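You operate a simulated robot arm through the tools that you are given. There is no shell and no other tool.

The job below is to be done with a simulated robot arm. You get a single attempt, and the scene is never put back.

JOB
Swap in the purple handles and fix one on the glued bag.
Fine: the black handles go on the low grey stand, the new carton stays in the handle machine's socket; throw the crank, turn the bag under the wide pad and push it; the third carton, glue arm, valve and other bags stay put.

The check looks at the end state, three seconds after you hand in, the way a careful person would. Anything else that was tipped, shoved, dropped, spilled or broken makes it a failure.

ROBOT AND FRAMES
A 7-joint arm with a fingered hand, fixed in place. Base frame: the origin is at the foot of the arm, x ahead of it, y to its left, z up; the work surface is at about z = 0.8. Units: m, degrees, N and s.
With the tool pointing down near the work surface it reaches from about 0.2 to 0.8 m from the base axis. Its first joint turns from -166.0 to 166.0 degrees. Payload 4.9 kg.
Tool frame: the origin (TCP) lies between the finger pads and is the grasp point; the fingertips stand 0.032 m ahead of it; z points along the fingers, y is the line along which they close. Largest opening 0.192 m; the body of the gripper starts 0.089 m behind the TCP. The gripper is a hand of 3 fingers: y runs from the thumb to the fingers, the wrist lies at [0, 0, -0.267] in the tool frame, and closing takes about 1.5 s.
Orientation is that of the tool frame in the base frame, as a unit quaternion [x, y, z, w]. With the fingers straight down and closing along the base's y, the tool's x points along the base's -x, its y along +y and its z along -z.

CONTROLS
- The arm moves only by the tool apply_moves. Its argument "deltas" is a list of rows, each a list of 7 numbers: the turn, a rotation vector about the base's x, y, z in units of 60 degrees (1.0 is 60 degrees), then the shift along the base's x, y, z in units of 100 mm (1.0 is 100 mm), then the finger opening in mm, from 0 to 192. In form: [[wx, wy, wz, dx, dy, dz, gripper], ...]. A call has 1 to 20 rows; each row is the pose to reach, as a shift and turn from the pose commanded when the call began. A call with a number of a shift or a turn outside -1 to 1 is refused whole. Rows are played at 5 a second. More than 0.05 m and 8.6 degrees between two rows, or a gripper value outside its range, and nothing of the call is played. A pose out of reach is approached as far as the arm can. The call stops where the force on the tool passes 40 N (or 10 N more than at its start, if that is more) or the arm is blocked; 0.2 s more then pass. Each finger travels about 0.153 m/s and halts on what it meets, pressing with about 29 N; the grip force reading is that of the motor and also rises with nothing between the fingers. The clock runs only during rows and for 0.2 s after the last one: add rows that repeat a pose to give the fingers time. The reply holds the time, the measured pose of the TCP, the force on the tool along the base axes, the opening and the grip force, in the units named above and with some noise, with the torque about the TCP (base axes, N m) and any sound that the robot's microphone picked up.
- Cameras (640 x 400 px; columns grow to the right, rows downward): "scene" is fixed at [0.3999, 0.6497, 1.5893]; the picture's right is [-0.97, -0.24, 0.00], its down [-0.21, 0.85, -0.48] and it looks along [0.12, -0.46, -0.88] (base axes); focal length 324 px, centre (320, 200). "wrist" rides on the gripper at [0.08, -0.046, -0.113] in the tool frame; the picture's right is [0.50, 0.87, 0.00], its down [-0.67, 0.39, -0.63] and it looks along [-0.55, 0.32, 0.78] (tool axes); focal length 226 px, centre (320, 200). There is no depth. A picture from a camera that has moved, and an enlarged one, comes with that camera's place and axes in the base frame and with its lens.
- get_image(camera): a new picture of that camera. No time passes.
- grasp_type(shape): the hand has 3 fingers and takes this shape, open, in about a second: jaw (thumb against the fingers, like two jaws); tri (thumb and two fingers); tip (a fingertip pinch); poke (one finger out to press); point (the index stretched); flat (the hand flat); cup (the hand cupped); fist (a fist). The gripper value then closes the fingers along that shape, each until it touches; the sizes above hold for jaw. It gives what a move gives, with no picture.
- zoom(camera, box): a new picture of the part [left, top, right, bottom] of that camera's present view, enlarged. No time passes.
- sign_off(): hands the job in; it is judged then, once.

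Nothing tells you positions but the pictures and the camera data. Unless the task says otherwise, let go and move clear before handing in.

The tools are called after "Emit:" as a command line: name --pt "numbers of a row" for each row, then --argument value for the rest, lists and objects as JSON in quotes. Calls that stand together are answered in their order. apply_moves: Moves the arm, as the interface text tells. Its arguments: {"type":"object","properties":{"deltas":{"type":"array","items":{"type":"array","items":{"type":"number"}}}},"required":["deltas"]} The other tools are called the same way: grasp_type (shape) gives the hand a shape; get_image (camera) takes a picture; zoom (camera, box) takes an enlarged picture of a part of a camera's view; sign_off () hands the job in.

At the start:

```text
clock: 0.0
eef_pos: [0.508, 0.3072, 1.2033]
ee_rot: [0.0, 1.0, 0.0, 0.001]
force: [-0.3, 0.3, -0.4]
wrist_torque: [0.01, 0.0, -0.02]
grip_width: 0.1918
grasp_force: 0.0
shape: jaw
```

scene: 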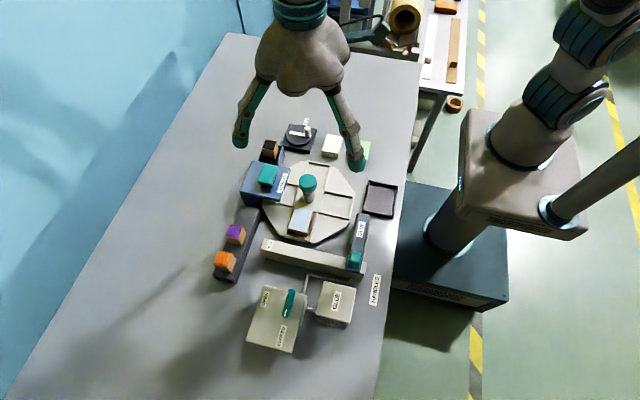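
wrist: 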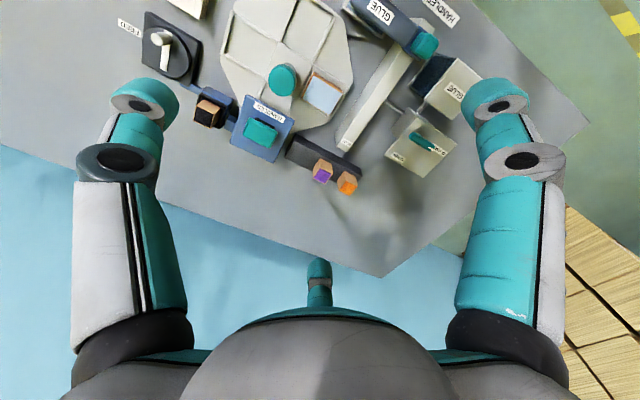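

I see a table with a rotary turntable, a blue handle machine with a teal pad, cartons (black, purple, orange), a crank dial, and a glue valve. I'll zoom in for detail before moving.

Emit:
zoom --camera "scene" --box '[200, 110, 420, 248]'

Emit:
zoom --camera "scene" --box '[200, 220, 420, 358]'

Emit:
zoom --camera "wrist" --box '[100, 0, 300, 125]'

Emit:
zoom --camera "wrist" --box '[180, 80, 380, 205]'

Emit:
zoom --camera "wrist" --box '[300, 0, 500, 205]'

```text
2.90 times, centred on (310, 179) of scene
camera zoom: at [0.3999, 0.6497, 1.5893], right [-0.97, -0.24, 0.0], down [-0.21, 0.85, -0.48], along [0.12, -0.46, -0.88], focal length 941 px, centre (349, 261)
```

zoom: 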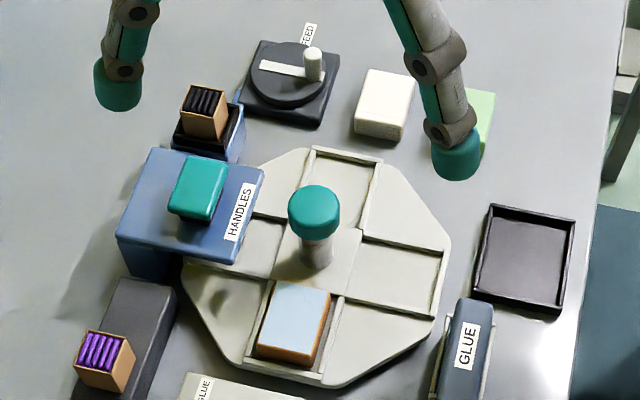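

```text
2.90 times, centred on (310, 289) of scene
camera zoom: at [0.3999, 0.6497, 1.5893], right [-0.97, -0.24, 0.0], down [-0.21, 0.85, -0.48], along [0.12, -0.46, -0.88], focal length 941 px, centre (349, -58)
```

zoom: 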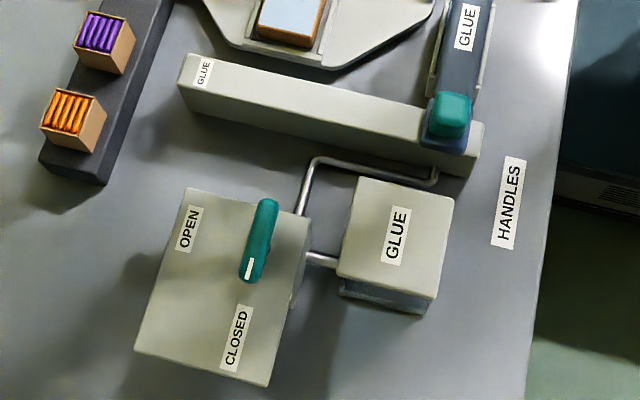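

```text
3.20 times, centred on (200, 62) of wrist
camera zoom: at [0.4277, 0.2616, 1.3138], right [-0.5, 0.87, 0.0], down [0.67, 0.39, 0.63], along [0.55, 0.32, -0.78], focal length 723 px, centre (704, 640)
```

zoom: 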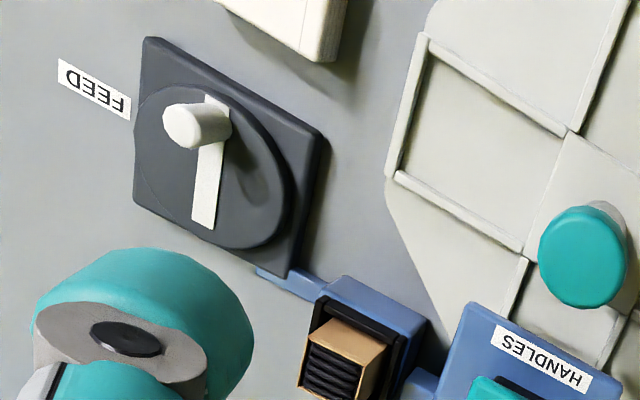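

```text
3.20 times, centred on (280, 142) of wrist
camera zoom: at [0.4277, 0.2616, 1.3138], right [-0.5, 0.87, 0.0], down [0.67, 0.39, 0.63], along [0.55, 0.32, -0.78], focal length 723 px, centre (448, 384)
```

zoom: 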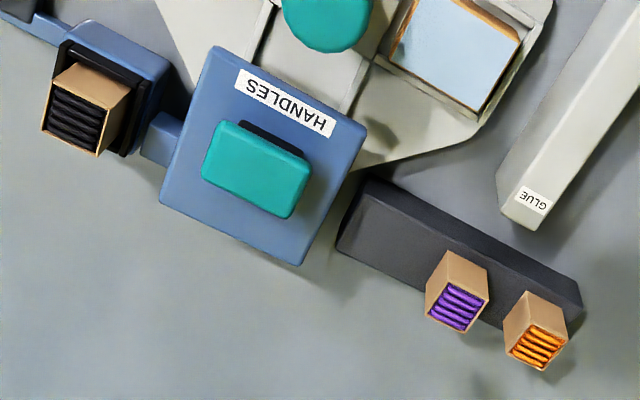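

```text
1.95 times, centred on (400, 102) of wrist
camera zoom: at [0.4277, 0.2616, 1.3138], right [-0.5, 0.87, 0.0], down [0.67, 0.39, 0.63], along [0.55, 0.32, -0.78], focal length 441 px, centre (164, 390)
```

zoom: 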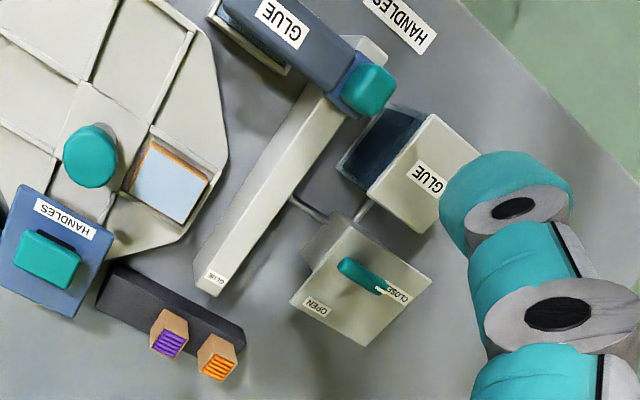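

The turntable centre is near (0.53, 0.25), with the handle machine, black socket, crank and grey stand around it. Next I'll move the hand back to get a better wrist view of the work area.

Emit:
apply_moves --pt "0 0 0 -0.3 -0.3 0 192" --pt "0 0 0 -0.6 -0.6 0 192" --pt "0 0 0 -0.9 -0.9 0 192" --pt "0 0 0 -1 -1 0 192"

Emit:
apply_moves --pt "0 0 0 -0.3 -0.3 0 192" --pt "0 0 0 -0.6 -0.6 0 192" --pt "0 0 0 -0.9 -0.9 0 192" --pt "0 0 0 -0.9 -0.9 0 192"

Emit:
get_image --camera "wrist"

Emit:
get_image --camera "scene"

```text
clock: 1.0
eef_pos: [0.407, 0.2083, 1.2018]
ee_rot: [0.0, 1.0, 0.0, -0.001]
force: [0.0, 0.1, -0.8]
wrist_torque: [-0.01, 0.01, -0.02]
grip_width: 0.1919
grasp_force: 0.0
shape: jaw
```

```text
clock: 2.0
eef_pos: [0.3172, 0.1194, 1.2033]
ee_rot: [0.001, 1.0, 0.0, 0.0]
force: [0.5, 0.3, -0.7]
wrist_torque: [-0.01, 0.0, -0.01]
grip_width: 0.192
grasp_force: 0.1
shape: jaw
```

```text
taken
camera wrist: at [0.2378, 0.0739, 1.3144], right [-0.5, 0.87, 0.0], down [0.67, 0.39, 0.63], along [0.55, 0.32, -0.78], focal length 226 px, centre (320, 200)
```

wrist: 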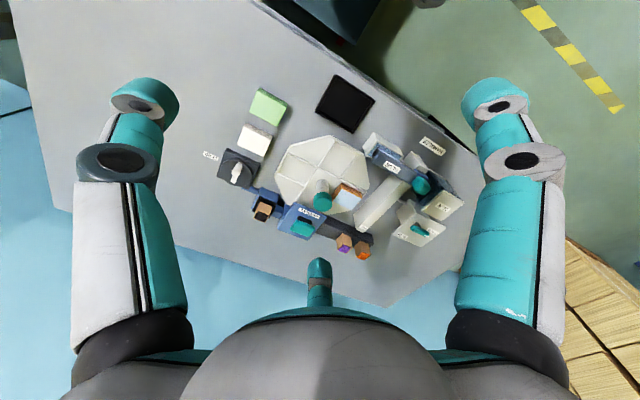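

```text
taken
```

scene: 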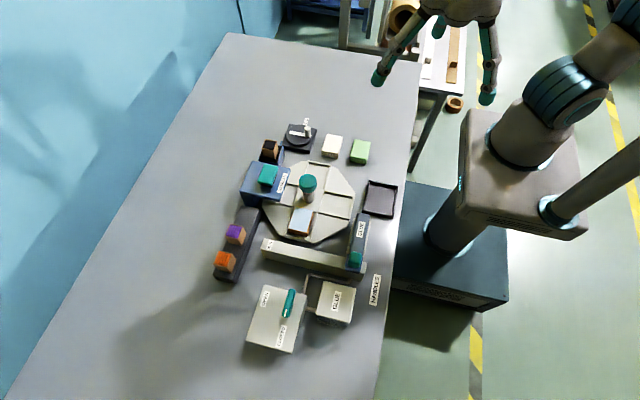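

The hand no longer blocks the fixed camera. I'll zoom closely on each fixture in both views to measure positions.

Emit:
zoom --camera "scene" --box '[230, 110, 310, 160]'

Emit:
zoom --camera "scene" --box '[230, 150, 310, 200]'

Emit:
zoom --camera "scene" --box '[205, 195, 301, 255]'

Emit:
zoom --camera "scene" --box '[200, 230, 280, 280]'

Emit:
zoom --camera "scene" --box '[250, 150, 378, 250]'

Emit:
zoom --camera "wrist" --box '[200, 140, 296, 240]'

Emit:
zoom --camera "wrist" --box '[264, 180, 392, 270]'

```text
8.00 times, centred on (270, 135) of scene
camera zoom: at [0.3999, 0.6497, 1.5893], right [-0.97, -0.24, 0.0], down [-0.21, 0.85, -0.48], along [0.12, -0.46, -0.88], focal length 2596 px, centre (720, 720)
```

zoom: 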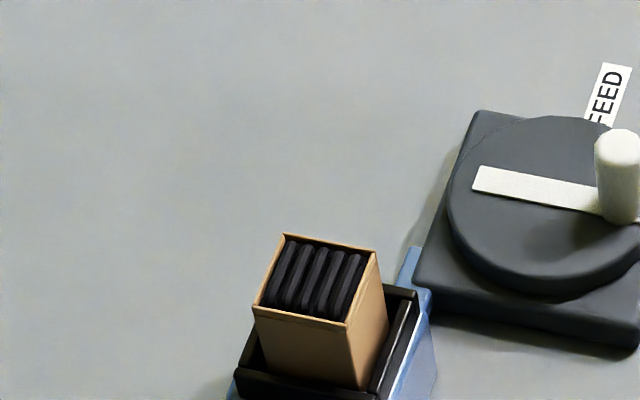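

```text
8.00 times, centred on (270, 175) of scene
camera zoom: at [0.3999, 0.6497, 1.5893], right [-0.97, -0.24, 0.0], down [-0.21, 0.85, -0.48], along [0.12, -0.46, -0.88], focal length 2596 px, centre (720, 400)
```

zoom: 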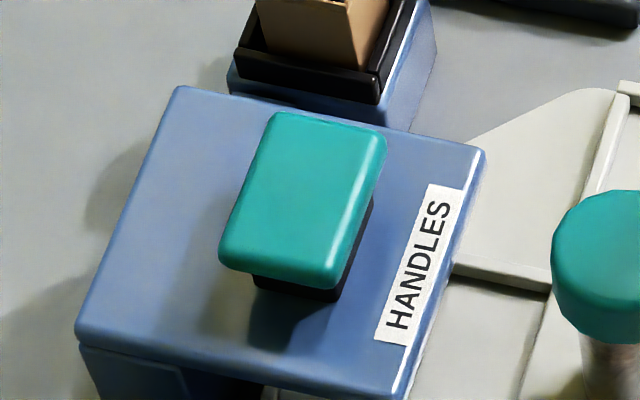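

```text
6.67 times, centred on (253, 225) of scene
camera zoom: at [0.3999, 0.6497, 1.5893], right [-0.97, -0.24, 0.0], down [-0.21, 0.85, -0.48], along [0.12, -0.46, -0.88], focal length 2164 px, centre (767, 33)
```

zoom: 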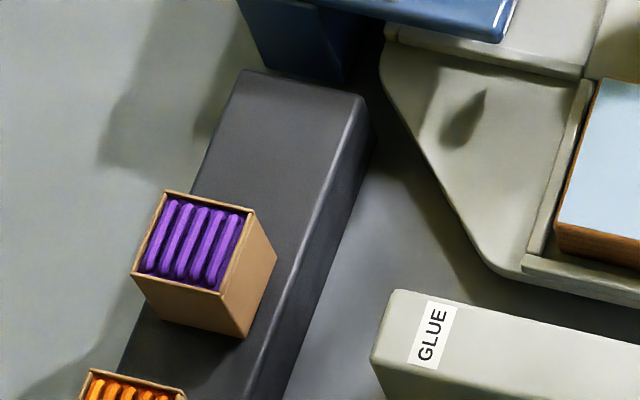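

```text
8.00 times, centred on (240, 255) of scene
camera zoom: at [0.3999, 0.6497, 1.5893], right [-0.97, -0.24, 0.0], down [-0.21, 0.85, -0.48], along [0.12, -0.46, -0.88], focal length 2596 px, centre (960, -240)
```

zoom: 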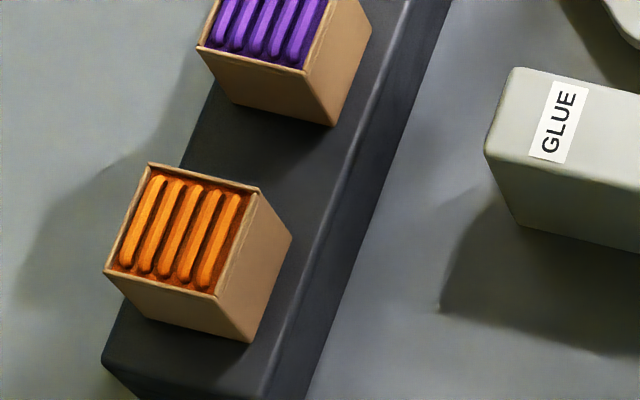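

```text
4.00 times, centred on (314, 200) of scene
camera zoom: at [0.3999, 0.6497, 1.5893], right [-0.97, -0.24, 0.0], down [-0.21, 0.85, -0.48], along [0.12, -0.46, -0.88], focal length 1298 px, centre (344, 200)
```

zoom: 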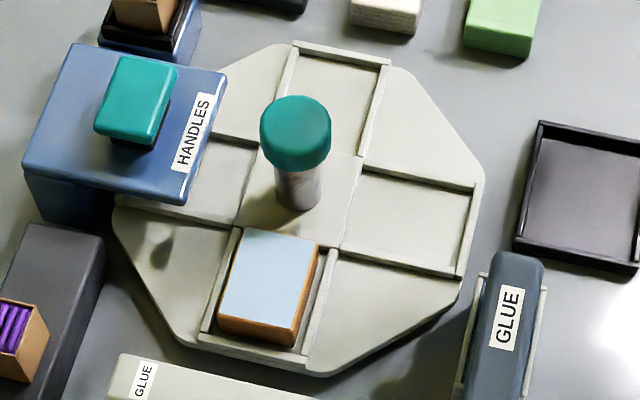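

```text
4.00 times, centred on (248, 190) of wrist
camera zoom: at [0.2378, 0.0739, 1.3144], right [-0.5, 0.87, 0.0], down [0.67, 0.39, 0.63], along [0.55, 0.32, -0.78], focal length 904 px, centre (608, 240)
```

zoom: 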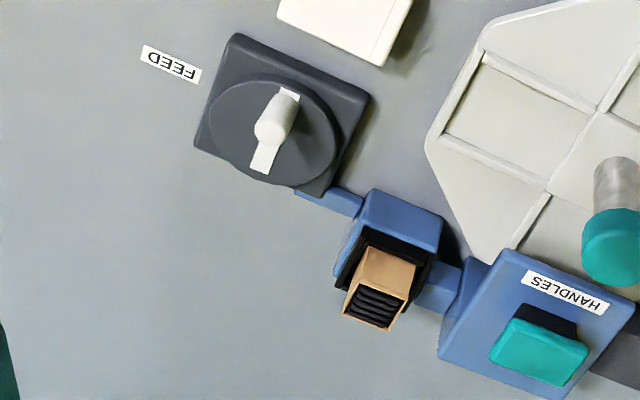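

```text
4.44 times, centred on (328, 225) of wrist
camera zoom: at [0.2378, 0.0739, 1.3144], right [-0.5, 0.87, 0.0], down [0.67, 0.39, 0.63], along [0.55, 0.32, -0.78], focal length 1005 px, centre (284, 89)
```

zoom: 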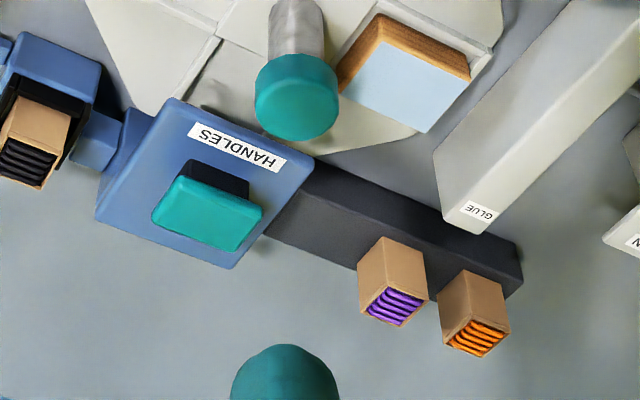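

The wrist camera is aimed at the grasp point, which will help with fine alignment. I need to know how the fingers sit in each shape, so I'll close them in free air and look.

Emit:
apply_moves --pt "0 0 0 0 0 0 60" --pt "0 0 0 0 0 0 60" --pt "0 0 0 0 0 0 60" --pt "0 0 0 0 0 0 60" --pt "0 0 0 0 0 0 60" --pt "0 0 0 0 0 0 60"

Emit:
get_image --camera "wrist"

Emit:
get_image --camera "scene"

```text
clock: 3.4
eef_pos: [0.3176, 0.121, 1.2021]
ee_rot: [0.002, 1.0, 0.0, 0.0]
force: [0.6, 0.7, 0.1]
wrist_torque: [0.03, 0.02, 0.02]
grip_width: 0.0601
grasp_force: 0.0
shape: jaw
```

```text
taken
camera wrist: at [0.2381, 0.0741, 1.3145], right [-0.5, 0.87, 0.0], down [0.67, 0.39, 0.63], along [0.55, 0.32, -0.78], focal length 226 px, centre (320, 200)
```

wrist: 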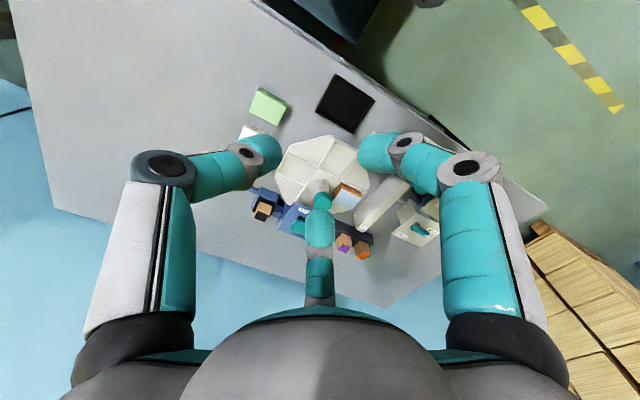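

```text
taken
```

scene: 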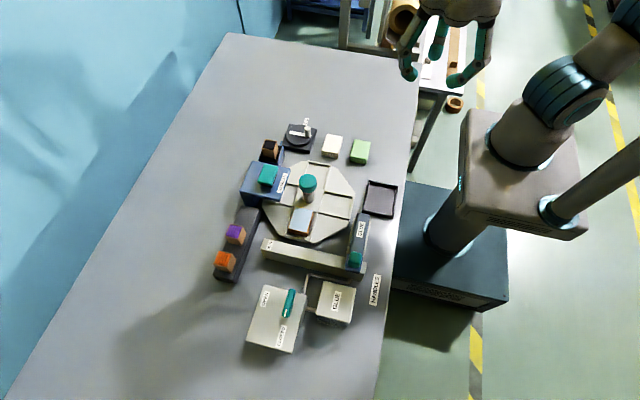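

The "jaw" shape closes three fingers radially. I'll check the other shapes in free air as well.

Emit:
grasp_type --shape "tip"

Emit:
get_image --camera "wrist"

Emit:
grasp_type --shape "tri"

Emit:
get_image --camera "wrist"

Emit:
grasp_type --shape "poke"

Emit:
get_image --camera "wrist"

Emit:
grasp_type --shape "jaw"

Emit:
get_image --camera "wrist"

```text
clock: 4.3
eef_pos: [0.3176, 0.1211, 1.2033]
ee_rot: [0.001, 1.0, 0.0, 0.001]
force: [0.4, 0.0, 0.4]
wrist_torque: [-0.01, 0.01, 0.02]
grip_width: 0.1917
grasp_force: 0.1
shape: tip
```

```text
taken
camera wrist: at [0.2381, 0.0741, 1.3145], right [-0.5, 0.87, 0.0], down [0.67, 0.39, 0.63], along [0.55, 0.32, -0.78], focal length 226 px, centre (320, 200)
```

wrist: 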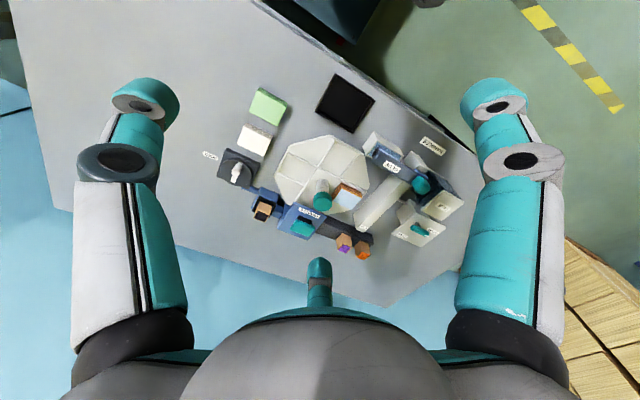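

```text
clock: 5.2
eef_pos: [0.3176, 0.1199, 1.202]
ee_rot: [0.001, 1.0, -0.001, 0.0]
force: [-0.6, 0.0, 0.3]
wrist_torque: [-0.01, 0.01, 0.03]
grip_width: 0.1918
grasp_force: 0.0
shape: tri
```

```text
taken
camera wrist: at [0.2381, 0.0741, 1.3145], right [-0.5, 0.87, 0.0], down [0.67, 0.39, 0.63], along [0.55, 0.32, -0.78], focal length 226 px, centre (320, 200)
```

wrist: 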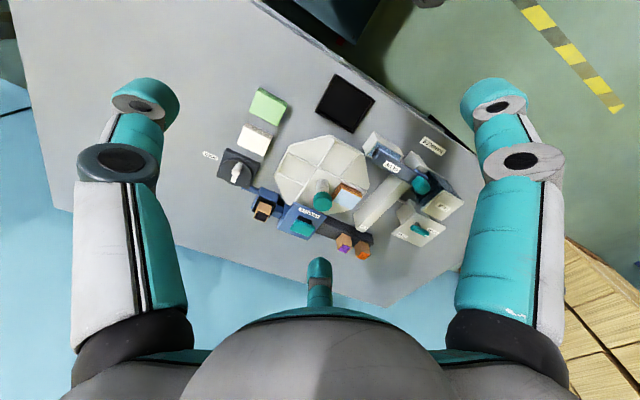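

```text
clock: 6.1
eef_pos: [0.3175, 0.1197, 1.2019]
ee_rot: [0.001, 1.0, 0.0, 0.0]
force: [0.1, -0.1, 0.0]
wrist_torque: [-0.02, 0.0, -0.01]
grip_width: 0.0001
grasp_force: 0.1
shape: poke
```

```text
taken
camera wrist: at [0.2381, 0.0741, 1.3145], right [-0.5, 0.87, 0.0], down [0.67, 0.39, 0.63], along [0.55, 0.32, -0.78], focal length 226 px, centre (320, 200)
```

wrist: 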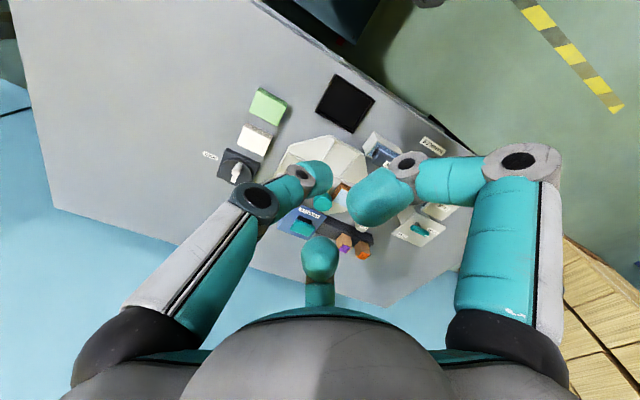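

```text
clock: 7.0
eef_pos: [0.318, 0.1201, 1.2021]
ee_rot: [0.001, 1.0, 0.0, 0.0]
force: [-0.7, 1.1, 0.0]
wrist_torque: [0.01, 0.03, 0.02]
grip_width: 0.1918
grasp_force: 0.1
shape: jaw
```

```text
taken
camera wrist: at [0.2381, 0.0741, 1.3145], right [-0.5, 0.87, 0.0], down [0.67, 0.39, 0.63], along [0.55, 0.32, -0.78], focal length 226 px, centre (320, 200)
```

wrist: 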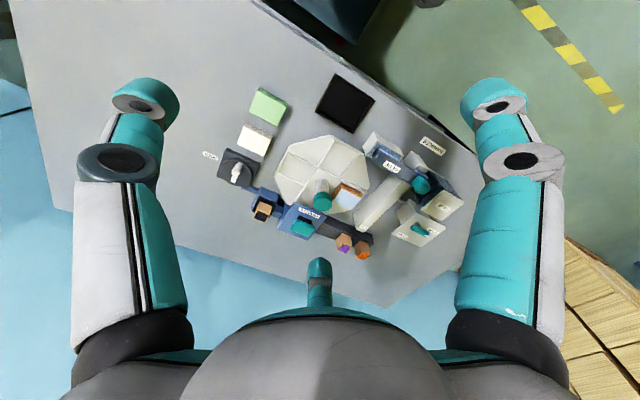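

The open shapes look identical, so I'll compare how "tip" and "tri" close.

Emit:
grasp_type --shape "tip"

Emit:
apply_moves --pt "0 0 0 0 0 0 35" --pt "0 0 0 0 0 0 35" --pt "0 0 0 0 0 0 35" --pt "0 0 0 0 0 0 35" --pt "0 0 0 0 0 0 35" --pt "0 0 0 0 0 0 35" --pt "0 0 0 0 0 0 35" --pt "0 0 0 0 0 0 35"

Emit:
get_image --camera "wrist"

Emit:
zoom --camera "scene" --box '[360, 0, 520, 100]'

Emit:
grasp_type --shape "tri"

Emit:
apply_moves --pt "0 0 0 0 0 0 35" --pt "0 0 0 0 0 0 35" --pt "0 0 0 0 0 0 35" --pt "0 0 0 0 0 0 35" --pt "0 0 0 0 0 0 35" --pt "0 0 0 0 0 0 35" --pt "0 0 0 0 0 0 35" --pt "0 0 0 0 0 0 35"

Emit:
get_image --camera "wrist"

Emit:
zoom --camera "scene" --box '[360, 0, 520, 100]'

Emit:
grasp_type --shape "jaw"

Emit:
apply_moves --pt "0 0 0 0 0 0 35" --pt "0 0 0 0 0 0 35" --pt "0 0 0 0 0 0 35" --pt "0 0 0 0 0 0 35" --pt "0 0 0 0 0 0 35" --pt "0 0 0 0 0 0 35" --pt "0 0 0 0 0 0 35" --pt "0 0 0 0 0 0 35"

Emit:
get_image --camera "wrist"

Emit:
zoom --camera "scene" --box '[360, 0, 520, 100]'

```text
clock: 7.9
eef_pos: [0.3176, 0.1201, 1.2021]
ee_rot: [0.0, 1.0, 0.0, 0.001]
force: [0.8, 0.3, -0.1]
wrist_torque: [-0.04, 0.0, -0.01]
grip_width: 0.1919
grasp_force: 0.0
shape: tip
```

```text
clock: 9.7
eef_pos: [0.3195, 0.1196, 1.2024]
ee_rot: [0.0, 1.0, 0.0, 0.0]
force: [-0.8, -1.2, -0.4]
wrist_torque: [-0.02, -0.01, -0.01]
grip_width: 0.0356
grasp_force: 0.0
shape: tip
```

```text
taken
camera wrist: at [0.2381, 0.0741, 1.3145], right [-0.5, 0.87, 0.0], down [0.67, 0.39, 0.63], along [0.55, 0.32, -0.78], focal length 226 px, centre (320, 200)
```

wrist: 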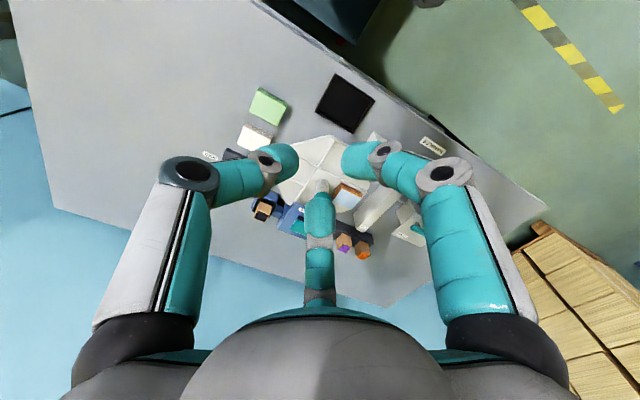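

```text
4.00 times, centred on (440, 50) of scene
camera zoom: at [0.3999, 0.6497, 1.5893], right [-0.97, -0.24, 0.0], down [-0.21, 0.85, -0.48], along [0.12, -0.46, -0.88], focal length 1298 px, centre (-160, 800)
```

zoom: 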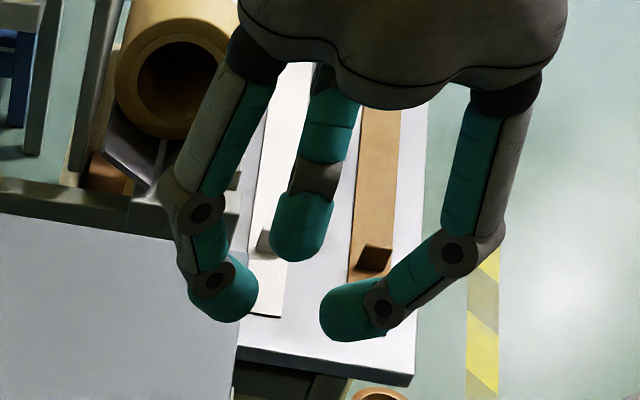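

```text
clock: 10.6
eef_pos: [0.3179, 0.1205, 1.2005]
ee_rot: [0.001, 1.0, 0.0, 0.0]
force: [0.1, 0.3, 0.8]
wrist_torque: [0.01, 0.01, -0.01]
grip_width: 0.1919
grasp_force: 0.1
shape: tri
```

```text
clock: 12.4
eef_pos: [0.3186, 0.1193, 1.203]
ee_rot: [0.0, 1.0, -0.001, 0.001]
force: [-0.2, -0.3, 0.4]
wrist_torque: [0.03, 0.02, -0.01]
grip_width: 0.0352
grasp_force: 0.0
shape: tri
```

```text
taken
camera wrist: at [0.2381, 0.0741, 1.3145], right [-0.5, 0.87, 0.0], down [0.67, 0.39, 0.63], along [0.55, 0.32, -0.78], focal length 226 px, centre (320, 200)
```

wrist: 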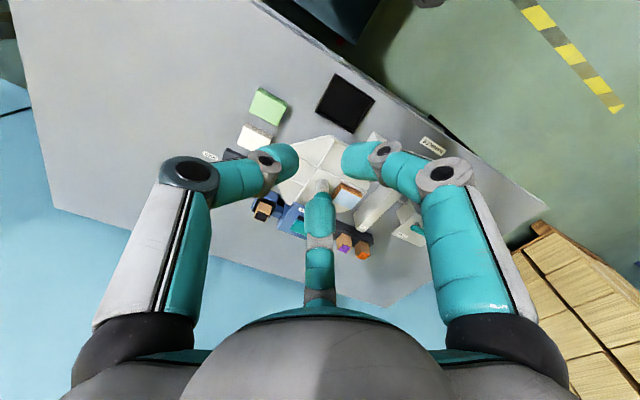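

```text
4.00 times, centred on (440, 50) of scene
camera zoom: at [0.3999, 0.6497, 1.5893], right [-0.97, -0.24, 0.0], down [-0.21, 0.85, -0.48], along [0.12, -0.46, -0.88], focal length 1298 px, centre (-160, 800)
```

zoom: 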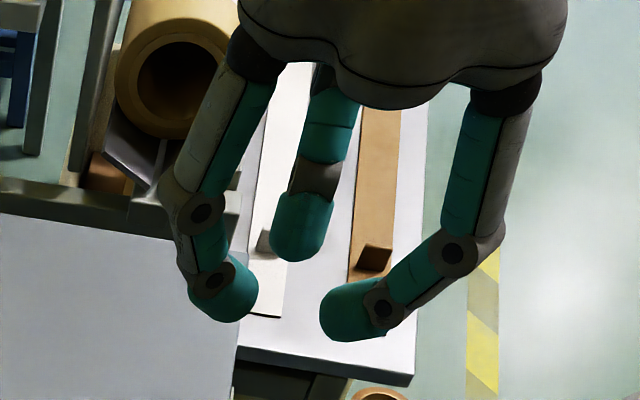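

```text
clock: 13.3
eef_pos: [0.317, 0.1197, 1.2015]
ee_rot: [0.001, 1.0, 0.0, 0.0]
force: [0.7, -0.2, 0.2]
wrist_torque: [0.02, -0.02, -0.02]
grip_width: 0.1918
grasp_force: 0.1
shape: jaw
```

```text
clock: 15.1
eef_pos: [0.3174, 0.1204, 1.2034]
ee_rot: [0.0, 1.0, 0.0, 0.0]
force: [0.5, -0.2, 0.4]
wrist_torque: [-0.01, -0.01, 0.01]
grip_width: 0.0351
grasp_force: 0.1
shape: jaw
```

```text
taken
camera wrist: at [0.2381, 0.0741, 1.3145], right [-0.5, 0.87, 0.0], down [0.67, 0.39, 0.63], along [0.55, 0.32, -0.78], focal length 226 px, centre (320, 200)
```

wrist: 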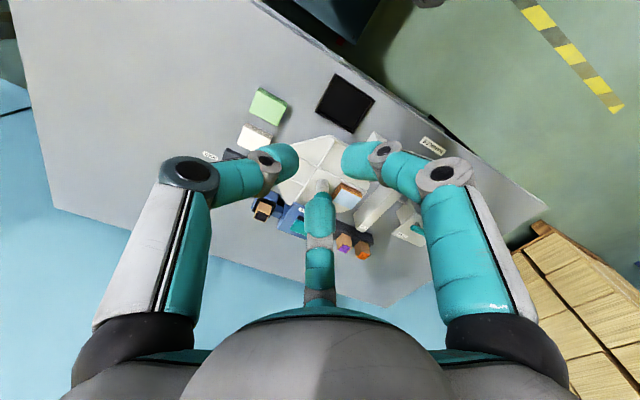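

```text
4.00 times, centred on (440, 50) of scene
camera zoom: at [0.3999, 0.6497, 1.5893], right [-0.97, -0.24, 0.0], down [-0.21, 0.85, -0.48], along [0.12, -0.46, -0.88], focal length 1298 px, centre (-160, 800)
```

zoom: 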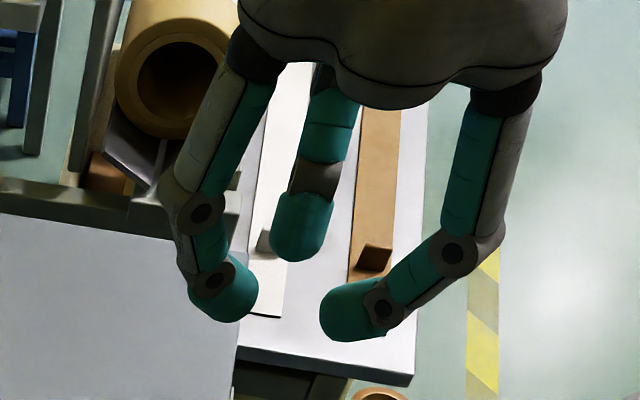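

The parts are axis-aligned, and I've triangulated these positions:

| Part | Position (m) |
|---|---|
| Black carton top | (0.669, 0.144, 0.882) |
| Purple carton | (0.670, 0.406, 0.88) |
| Orange carton | (0.670, 0.476) |
| Free spot on stand | near y 0.345 |
| Knob | (0.527, 0.249) |
| Pad | (0.637, 0.248, 0.897) |

All the shapes close as a radial three-finger grip. I'll move above the black carton.

Emit:
apply_moves --pt "0 0 0 0.4 0.03 0 70" --pt "0 0 0 0.8 0.06 0 70" --pt "0 0 0 1.0 0.1 0 70"

Emit:
apply_moves --pt "0 0 0 0.4 0.03 0 70" --pt "0 0 0 0.8 0.06 0 70" --pt "0 0 0 1.0 0.1 0 70"

Emit:
apply_moves --pt "0 0 0 0.4 0.02 -0.2 70" --pt "0 0 0 0.8 0.04 -0.4 70" --pt "0 0 0 1.0 0.08 -0.7 70" --pt "0 0 0 1.0 0.08 -1.0 70"

Emit:
get_image --camera "wrist"

```text
clock: 15.9
eef_pos: [0.4181, 0.1293, 1.201]
ee_rot: [0.001, 1.0, 0.0, 0.001]
force: [0.0, -0.6, 0.4]
wrist_torque: [0.01, -0.01, -0.01]
grip_width: 0.0697
grasp_force: 0.1
shape: jaw
```

```text
clock: 16.7
eef_pos: [0.5175, 0.1383, 1.2026]
ee_rot: [0.0, 1.0, 0.0, 0.0]
force: [0.4, -1.0, 0.5]
wrist_torque: [-0.01, 0.02, 0.0]
grip_width: 0.0698
grasp_force: 0.1
shape: jaw
```

```text
clock: 17.7
eef_pos: [0.6148, 0.1476, 1.1015]
ee_rot: [0.001, 1.0, 0.0, 0.0]
force: [0.8, 0.4, 0.4]
wrist_torque: [0.0, 0.01, 0.02]
grip_width: 0.0698
grasp_force: 0.1
shape: jaw
```

```text
taken
camera wrist: at [0.5349, 0.1013, 1.2139], right [-0.5, 0.87, 0.0], down [0.67, 0.39, 0.63], along [0.55, 0.32, -0.78], focal length 226 px, centre (320, 200)
```

wrist: 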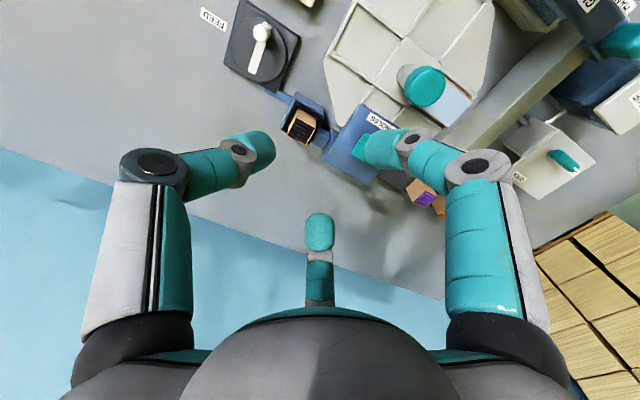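

I have a good close view of the crank and socket here, so I'll zoom in on both.

Emit:
zoom --camera "wrist" --box '[192, 0, 352, 100]'

Emit:
zoom --camera "wrist" --box '[260, 80, 356, 155]'

Emit:
zoom --camera "wrist" --box '[330, 0, 490, 120]'

Emit:
zoom --camera "scene" --box '[230, 90, 340, 160]'

```text
4.00 times, centred on (272, 50) of wrist
camera zoom: at [0.5349, 0.1013, 1.2139], right [-0.5, 0.87, 0.0], down [0.67, 0.39, 0.63], along [0.55, 0.32, -0.78], focal length 904 px, centre (512, 800)
```

zoom: 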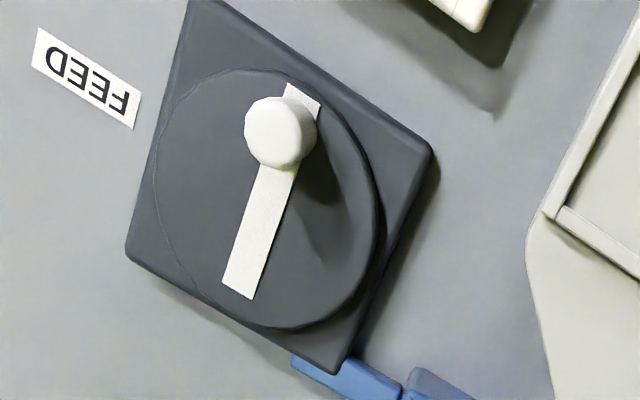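

```text
5.33 times, centred on (308, 118) of wrist
camera zoom: at [0.5349, 0.1013, 1.2139], right [-0.5, 0.87, 0.0], down [0.67, 0.39, 0.63], along [0.55, 0.32, -0.78], focal length 1206 px, centre (384, 640)
```

zoom: 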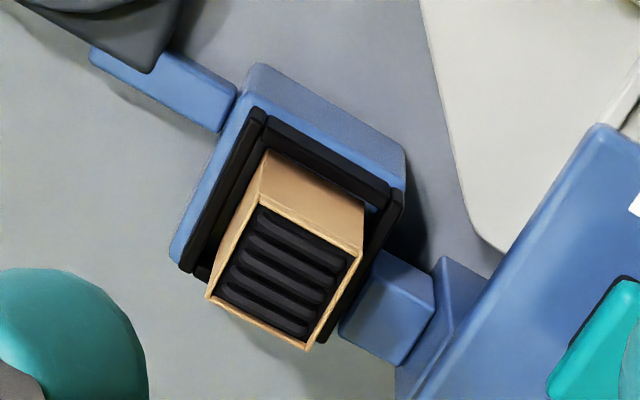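

```text
3.33 times, centred on (410, 60) of wrist
camera zoom: at [0.5349, 0.1013, 1.2139], right [-0.5, 0.87, 0.0], down [0.67, 0.39, 0.63], along [0.55, 0.32, -0.78], focal length 754 px, centre (20, 667)
```

zoom: 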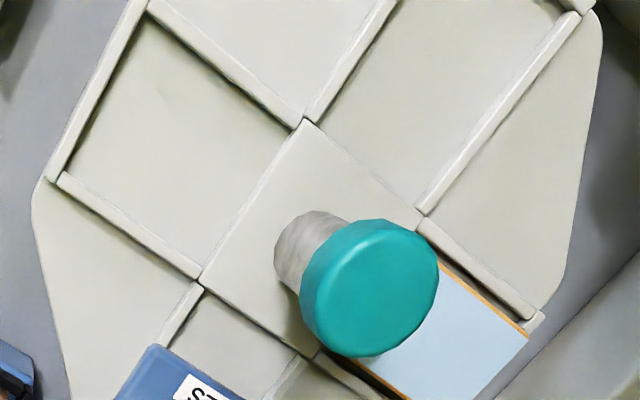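

```text
5.71 times, centred on (285, 125) of scene
camera zoom: at [0.3999, 0.6497, 1.5893], right [-0.97, -0.24, 0.0], down [-0.21, 0.85, -0.48], along [0.12, -0.46, -0.88], focal length 1854 px, centre (520, 629)
```

zoom: 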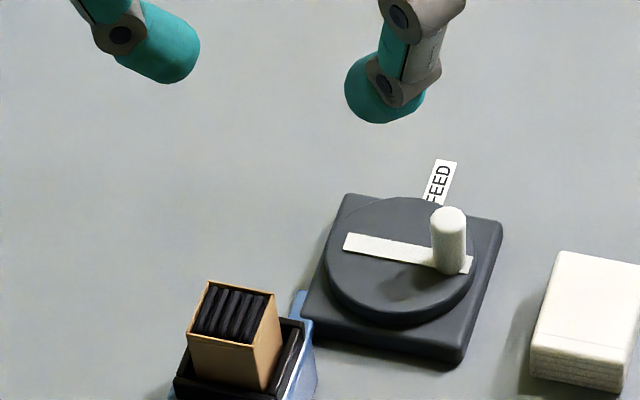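

The carton centre refines to (0.668, 0.1445) with the socket rim top at about 0.848, so the fingertips should stop near z 0.862. I'll descend in steps with a 60 mm opening.

Emit:
apply_moves --pt "0 0 0 0.27 0.01 -0.2 60" --pt "0 0 0 0.53 0.01 -0.5 60" --pt "0 0 0 0.53 0.01 -0.9 60" --pt "0 0 0 0.53 0.01 -0.9 60"

Emit:
apply_moves --pt "0 0 0 0 0 -0.3 60" --pt "0 0 0 0 0 -0.6 60" --pt "0 0 0 0 0 -0.6 60"

Emit:
get_image --camera "wrist"

Emit:
zoom --camera "scene" --box '[220, 90, 330, 190]'

```text
clock: 18.7
eef_pos: [0.6695, 0.1483, 1.0099]
ee_rot: [0.0, 1.0, 0.0, 0.0]
force: [-0.8, 1.2, 0.0]
wrist_torque: [-0.01, -0.01, -0.01]
grip_width: 0.0603
grasp_force: 0.0
shape: jaw
```

```text
clock: 19.5
eef_pos: [0.6705, 0.1468, 0.9498]
ee_rot: [0.001, 1.0, -0.001, 0.0]
force: [-0.7, 0.4, 0.4]
wrist_torque: [-0.05, 0.01, -0.05]
grip_width: 0.0603
grasp_force: 0.0
shape: jaw
```

```text
taken
camera wrist: at [0.5909, 0.101, 1.0627], right [-0.5, 0.87, 0.0], down [0.67, 0.39, 0.63], along [0.55, 0.32, -0.78], focal length 226 px, centre (320, 200)
```

wrist: 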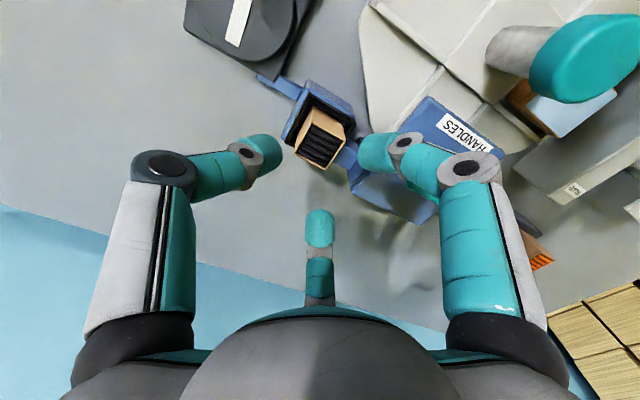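

```text
4.00 times, centred on (275, 140) of scene
camera zoom: at [0.3999, 0.6497, 1.5893], right [-0.97, -0.24, 0.0], down [-0.21, 0.85, -0.48], along [0.12, -0.46, -0.88], focal length 1298 px, centre (500, 440)
```

zoom: 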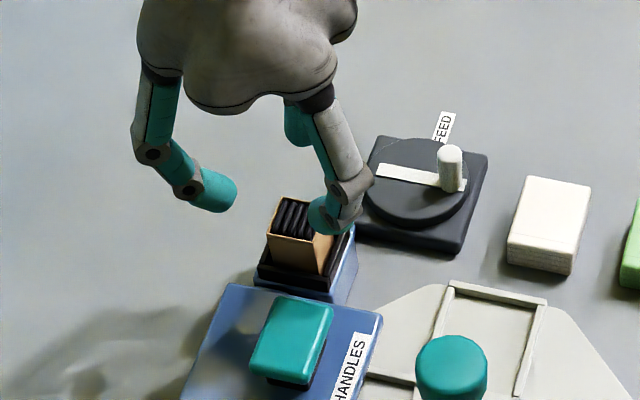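

The hand sits about 3 mm off in x, so I'll verify the carton position from this close view before the final descent.

Emit:
zoom --camera "wrist" --box '[272, 70, 368, 190]'

```text
3.33 times, centred on (320, 130) of wrist
camera zoom: at [0.5909, 0.101, 1.0627], right [-0.5, 0.87, 0.0], down [0.67, 0.39, 0.63], along [0.55, 0.32, -0.78], focal length 754 px, centre (320, 433)
```

zoom: 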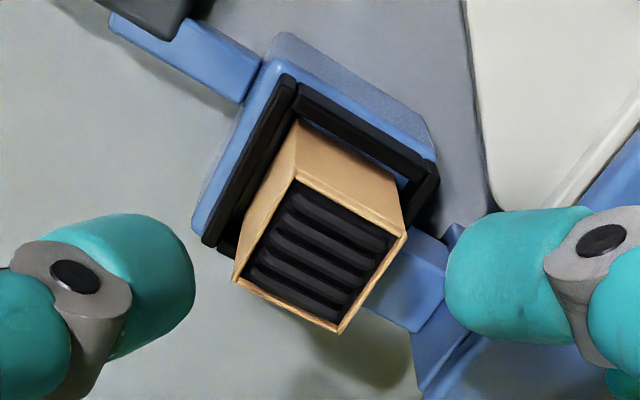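

The carton is at (0.667, 0.1445). I'll descend the last 56 mm and close gently.

Emit:
apply_moves --pt "0 0 0 -0.039 0.015 -0.2 60" --pt "0 0 0 -0.039 0.015 -0.4 60" --pt "0 0 0 -0.039 0.015 -0.557 60" --pt "0 0 0 -0.039 0.015 -0.557 60"

Emit:
get_image --camera "wrist"

Emit:
zoom --camera "scene" --box '[220, 90, 330, 190]'

```text
clock: 20.5
eef_pos: [0.6674, 0.1475, 0.8977]
ee_rot: [0.0, 1.0, 0.0, -0.001]
force: [0.8, -0.1, -0.7]
wrist_torque: [0.01, 0.02, 0.0]
grip_width: 0.0603
grasp_force: 0.0
shape: jaw
```

```text
taken
camera wrist: at [0.5871, 0.1021, 1.0095], right [-0.5, 0.87, 0.0], down [0.67, 0.39, 0.63], along [0.55, 0.32, -0.78], focal length 226 px, centre (320, 200)
```

wrist: 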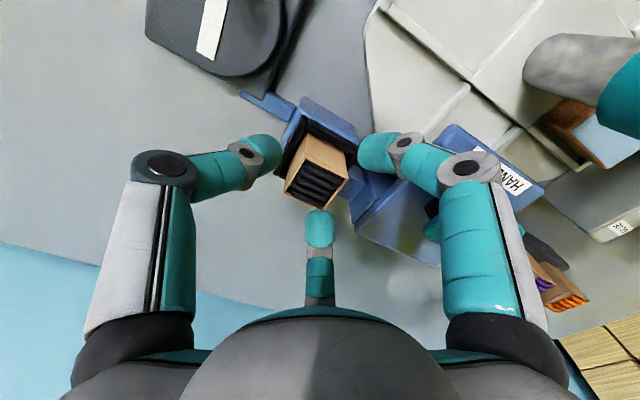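

```text
4.00 times, centred on (275, 140) of scene
camera zoom: at [0.3999, 0.6497, 1.5893], right [-0.97, -0.24, 0.0], down [-0.21, 0.85, -0.48], along [0.12, -0.46, -0.88], focal length 1298 px, centre (500, 440)
```

zoom: 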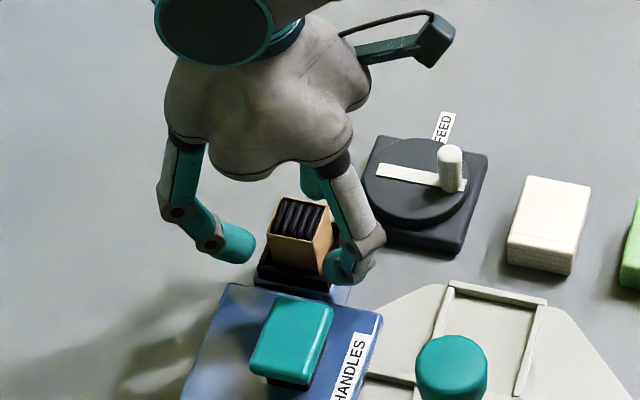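

The fingertips straddle the carton just above the rim and clear of everything. I'll close on it now.

Emit:
apply_moves --pt "0 0 0 0 0 0 52" --pt "0 0 0 0 0 0 46" --pt "0 0 0 0 0 0 42" --pt "0 0 0 0 0 0 38" --pt "0 0 0 0 0 0 34" --pt "0 0 0 0 0 0 30" --pt "0 0 0 0 0 0 30" --pt "0 0 0 0 0 0 30"

Emit:
get_image --camera "wrist"

Emit:
zoom --camera "scene" --box '[220, 90, 330, 190]'

```text
clock: 22.3
eef_pos: [0.6658, 0.1481, 0.8972]
ee_rot: [-0.001, 1.0, 0.0, 0.0]
force: [-0.4, 0.1, 0.0]
wrist_torque: [-0.06, 0.04, -0.01]
grip_width: 0.0356
grasp_force: 29.2
shape: jaw
```

```text
taken
camera wrist: at [0.5871, 0.102, 1.0097], right [-0.5, 0.87, 0.0], down [0.67, 0.39, 0.63], along [0.55, 0.32, -0.78], focal length 226 px, centre (320, 200)
```

wrist: 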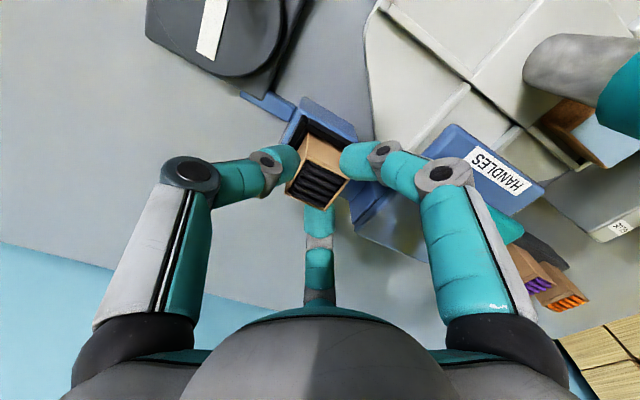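

```text
4.00 times, centred on (275, 140) of scene
camera zoom: at [0.3999, 0.6497, 1.5893], right [-0.97, -0.24, 0.0], down [-0.21, 0.85, -0.48], along [0.12, -0.46, -0.88], focal length 1298 px, centre (500, 440)
```

zoom: 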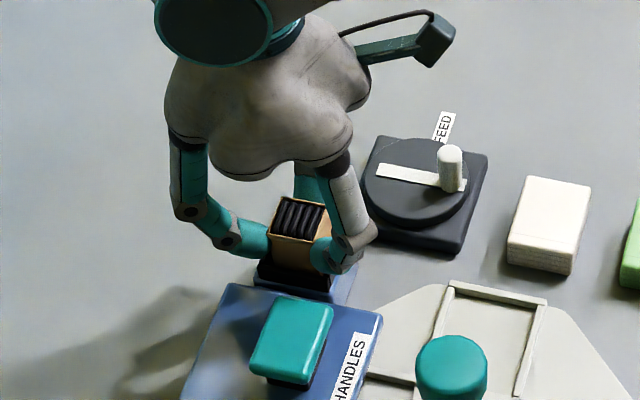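

The carton is gripped at 35.6 mm with 29 N. I'll lift it straight up out of the socket and check it.

Emit:
apply_moves --pt "0 0 0 0 0 0.1 30" --pt "0 0 0 0 0 0.25 30" --pt "0 0 0 0 0 0.45 30" --pt "0 0 0 0 0 0.7 30" --pt "0 0 0 0 0 1.0 30" --pt "0 0 0 0 0 1.0 30"

Emit:
zoom --camera "wrist" --box '[240, 90, 400, 220]'

Emit:
zoom --camera "scene" --box '[220, 70, 330, 170]'

```text
clock: 23.7
eef_pos: [0.6676, 0.1482, 0.9962]
ee_rot: [0.0, 1.0, 0.0, 0.0]
force: [0.2, 0.6, -0.1]
wrist_torque: [0.02, -0.01, -0.01]
grip_width: 0.0358
grasp_force: 28.8
shape: jaw
```

```text
3.08 times, centred on (320, 155) of wrist
camera zoom: at [0.5877, 0.1025, 1.1087], right [-0.5, 0.87, 0.0], down [0.67, 0.39, 0.63], along [0.55, 0.32, -0.78], focal length 696 px, centre (320, 338)
```

zoom: 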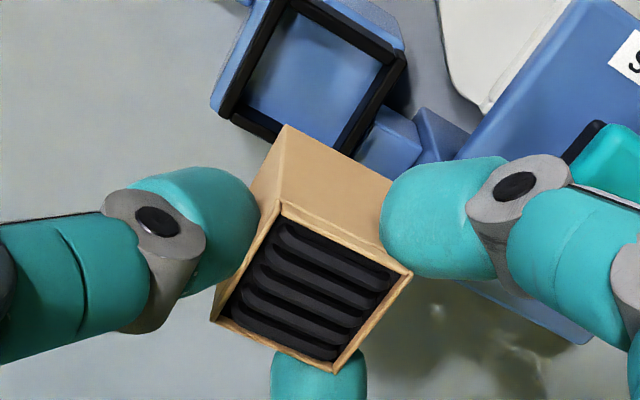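

```text
4.00 times, centred on (275, 120) of scene
camera zoom: at [0.3999, 0.6497, 1.5893], right [-0.97, -0.24, 0.0], down [-0.21, 0.85, -0.48], along [0.12, -0.46, -0.88], focal length 1298 px, centre (500, 520)
```

zoom: 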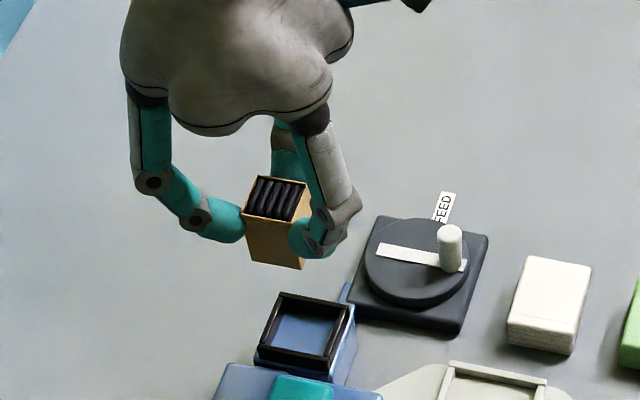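

The black carton is held upright and level and the socket is empty. I'll carry it over the machine to the free end of the grey stand, at (0.670, 0.347).

Emit:
apply_moves --pt "0 0 0 0 0.05 0.15 30" --pt "0 0 0 0.01 0.25 0.25 30" --pt "0 0 0 0.02 0.55 0.25 30" --pt "0 0 0 0.03 0.85 0.25 30" --pt "0 0 0 0.03 1.0 0.25 30"

Emit:
apply_moves --pt "0 0 0 0 0.3 0 30" --pt "0 0 0 0 0.6 0 30" --pt "0 0 0 0 0.85 0 30" --pt "0 0 0 0 1.0 0 30" --pt "0 0 0 0 1.0 0 30"

Emit:
get_image --camera "wrist"

Emit:
zoom --camera "scene" --box '[190, 130, 310, 290]'

```text
clock: 24.9
eef_pos: [0.6703, 0.2489, 1.0216]
ee_rot: [0.001, 1.0, 0.001, -0.001]
force: [0.2, 0.6, -0.8]
wrist_torque: [0.02, 0.0, 0.02]
grip_width: 0.0354
grasp_force: 29.0
shape: jaw
```

```text
clock: 26.1
eef_pos: [0.6697, 0.3484, 1.021]
ee_rot: [0.0, 1.0, 0.0, 0.0]
force: [0.1, 0.3, -0.3]
wrist_torque: [-0.02, -0.02, 0.02]
grip_width: 0.0354
grasp_force: 29.2
shape: jaw
```

```text
taken
camera wrist: at [0.5902, 0.3019, 1.1342], right [-0.5, 0.87, 0.0], down [0.67, 0.39, 0.63], along [0.55, 0.32, -0.78], focal length 226 px, centre (320, 200)
```

wrist: 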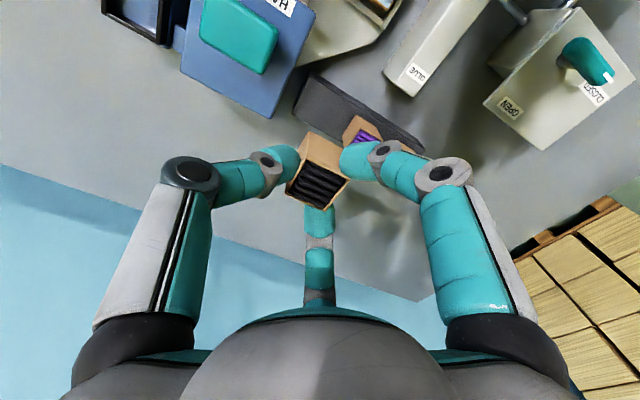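

```text
2.50 times, centred on (250, 210) of scene
camera zoom: at [0.3999, 0.6497, 1.5893], right [-0.97, -0.24, 0.0], down [-0.21, 0.85, -0.48], along [0.12, -0.46, -0.88], focal length 811 px, centre (495, 175)
```

zoom: 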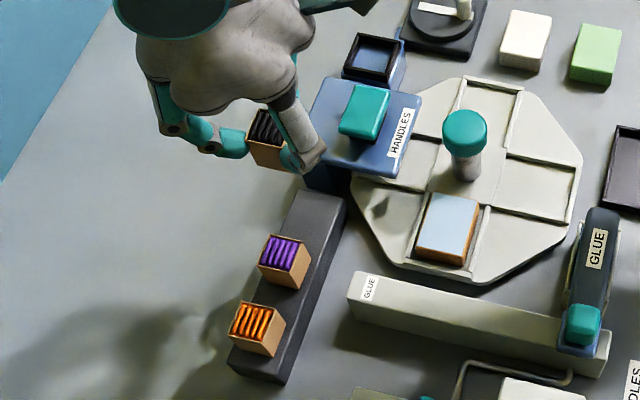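

I'll check the stand's near edge in the wrist view before lowering.

Emit:
zoom --camera "wrist" --box '[280, 60, 440, 160]'

```text
4.00 times, centred on (360, 110) of wrist
camera zoom: at [0.5902, 0.3019, 1.1342], right [-0.5, 0.87, 0.0], down [0.67, 0.39, 0.63], along [0.55, 0.32, -0.78], focal length 904 px, centre (160, 560)
```

zoom: 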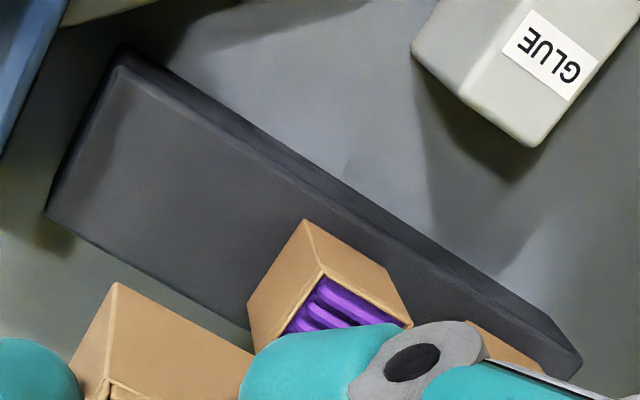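

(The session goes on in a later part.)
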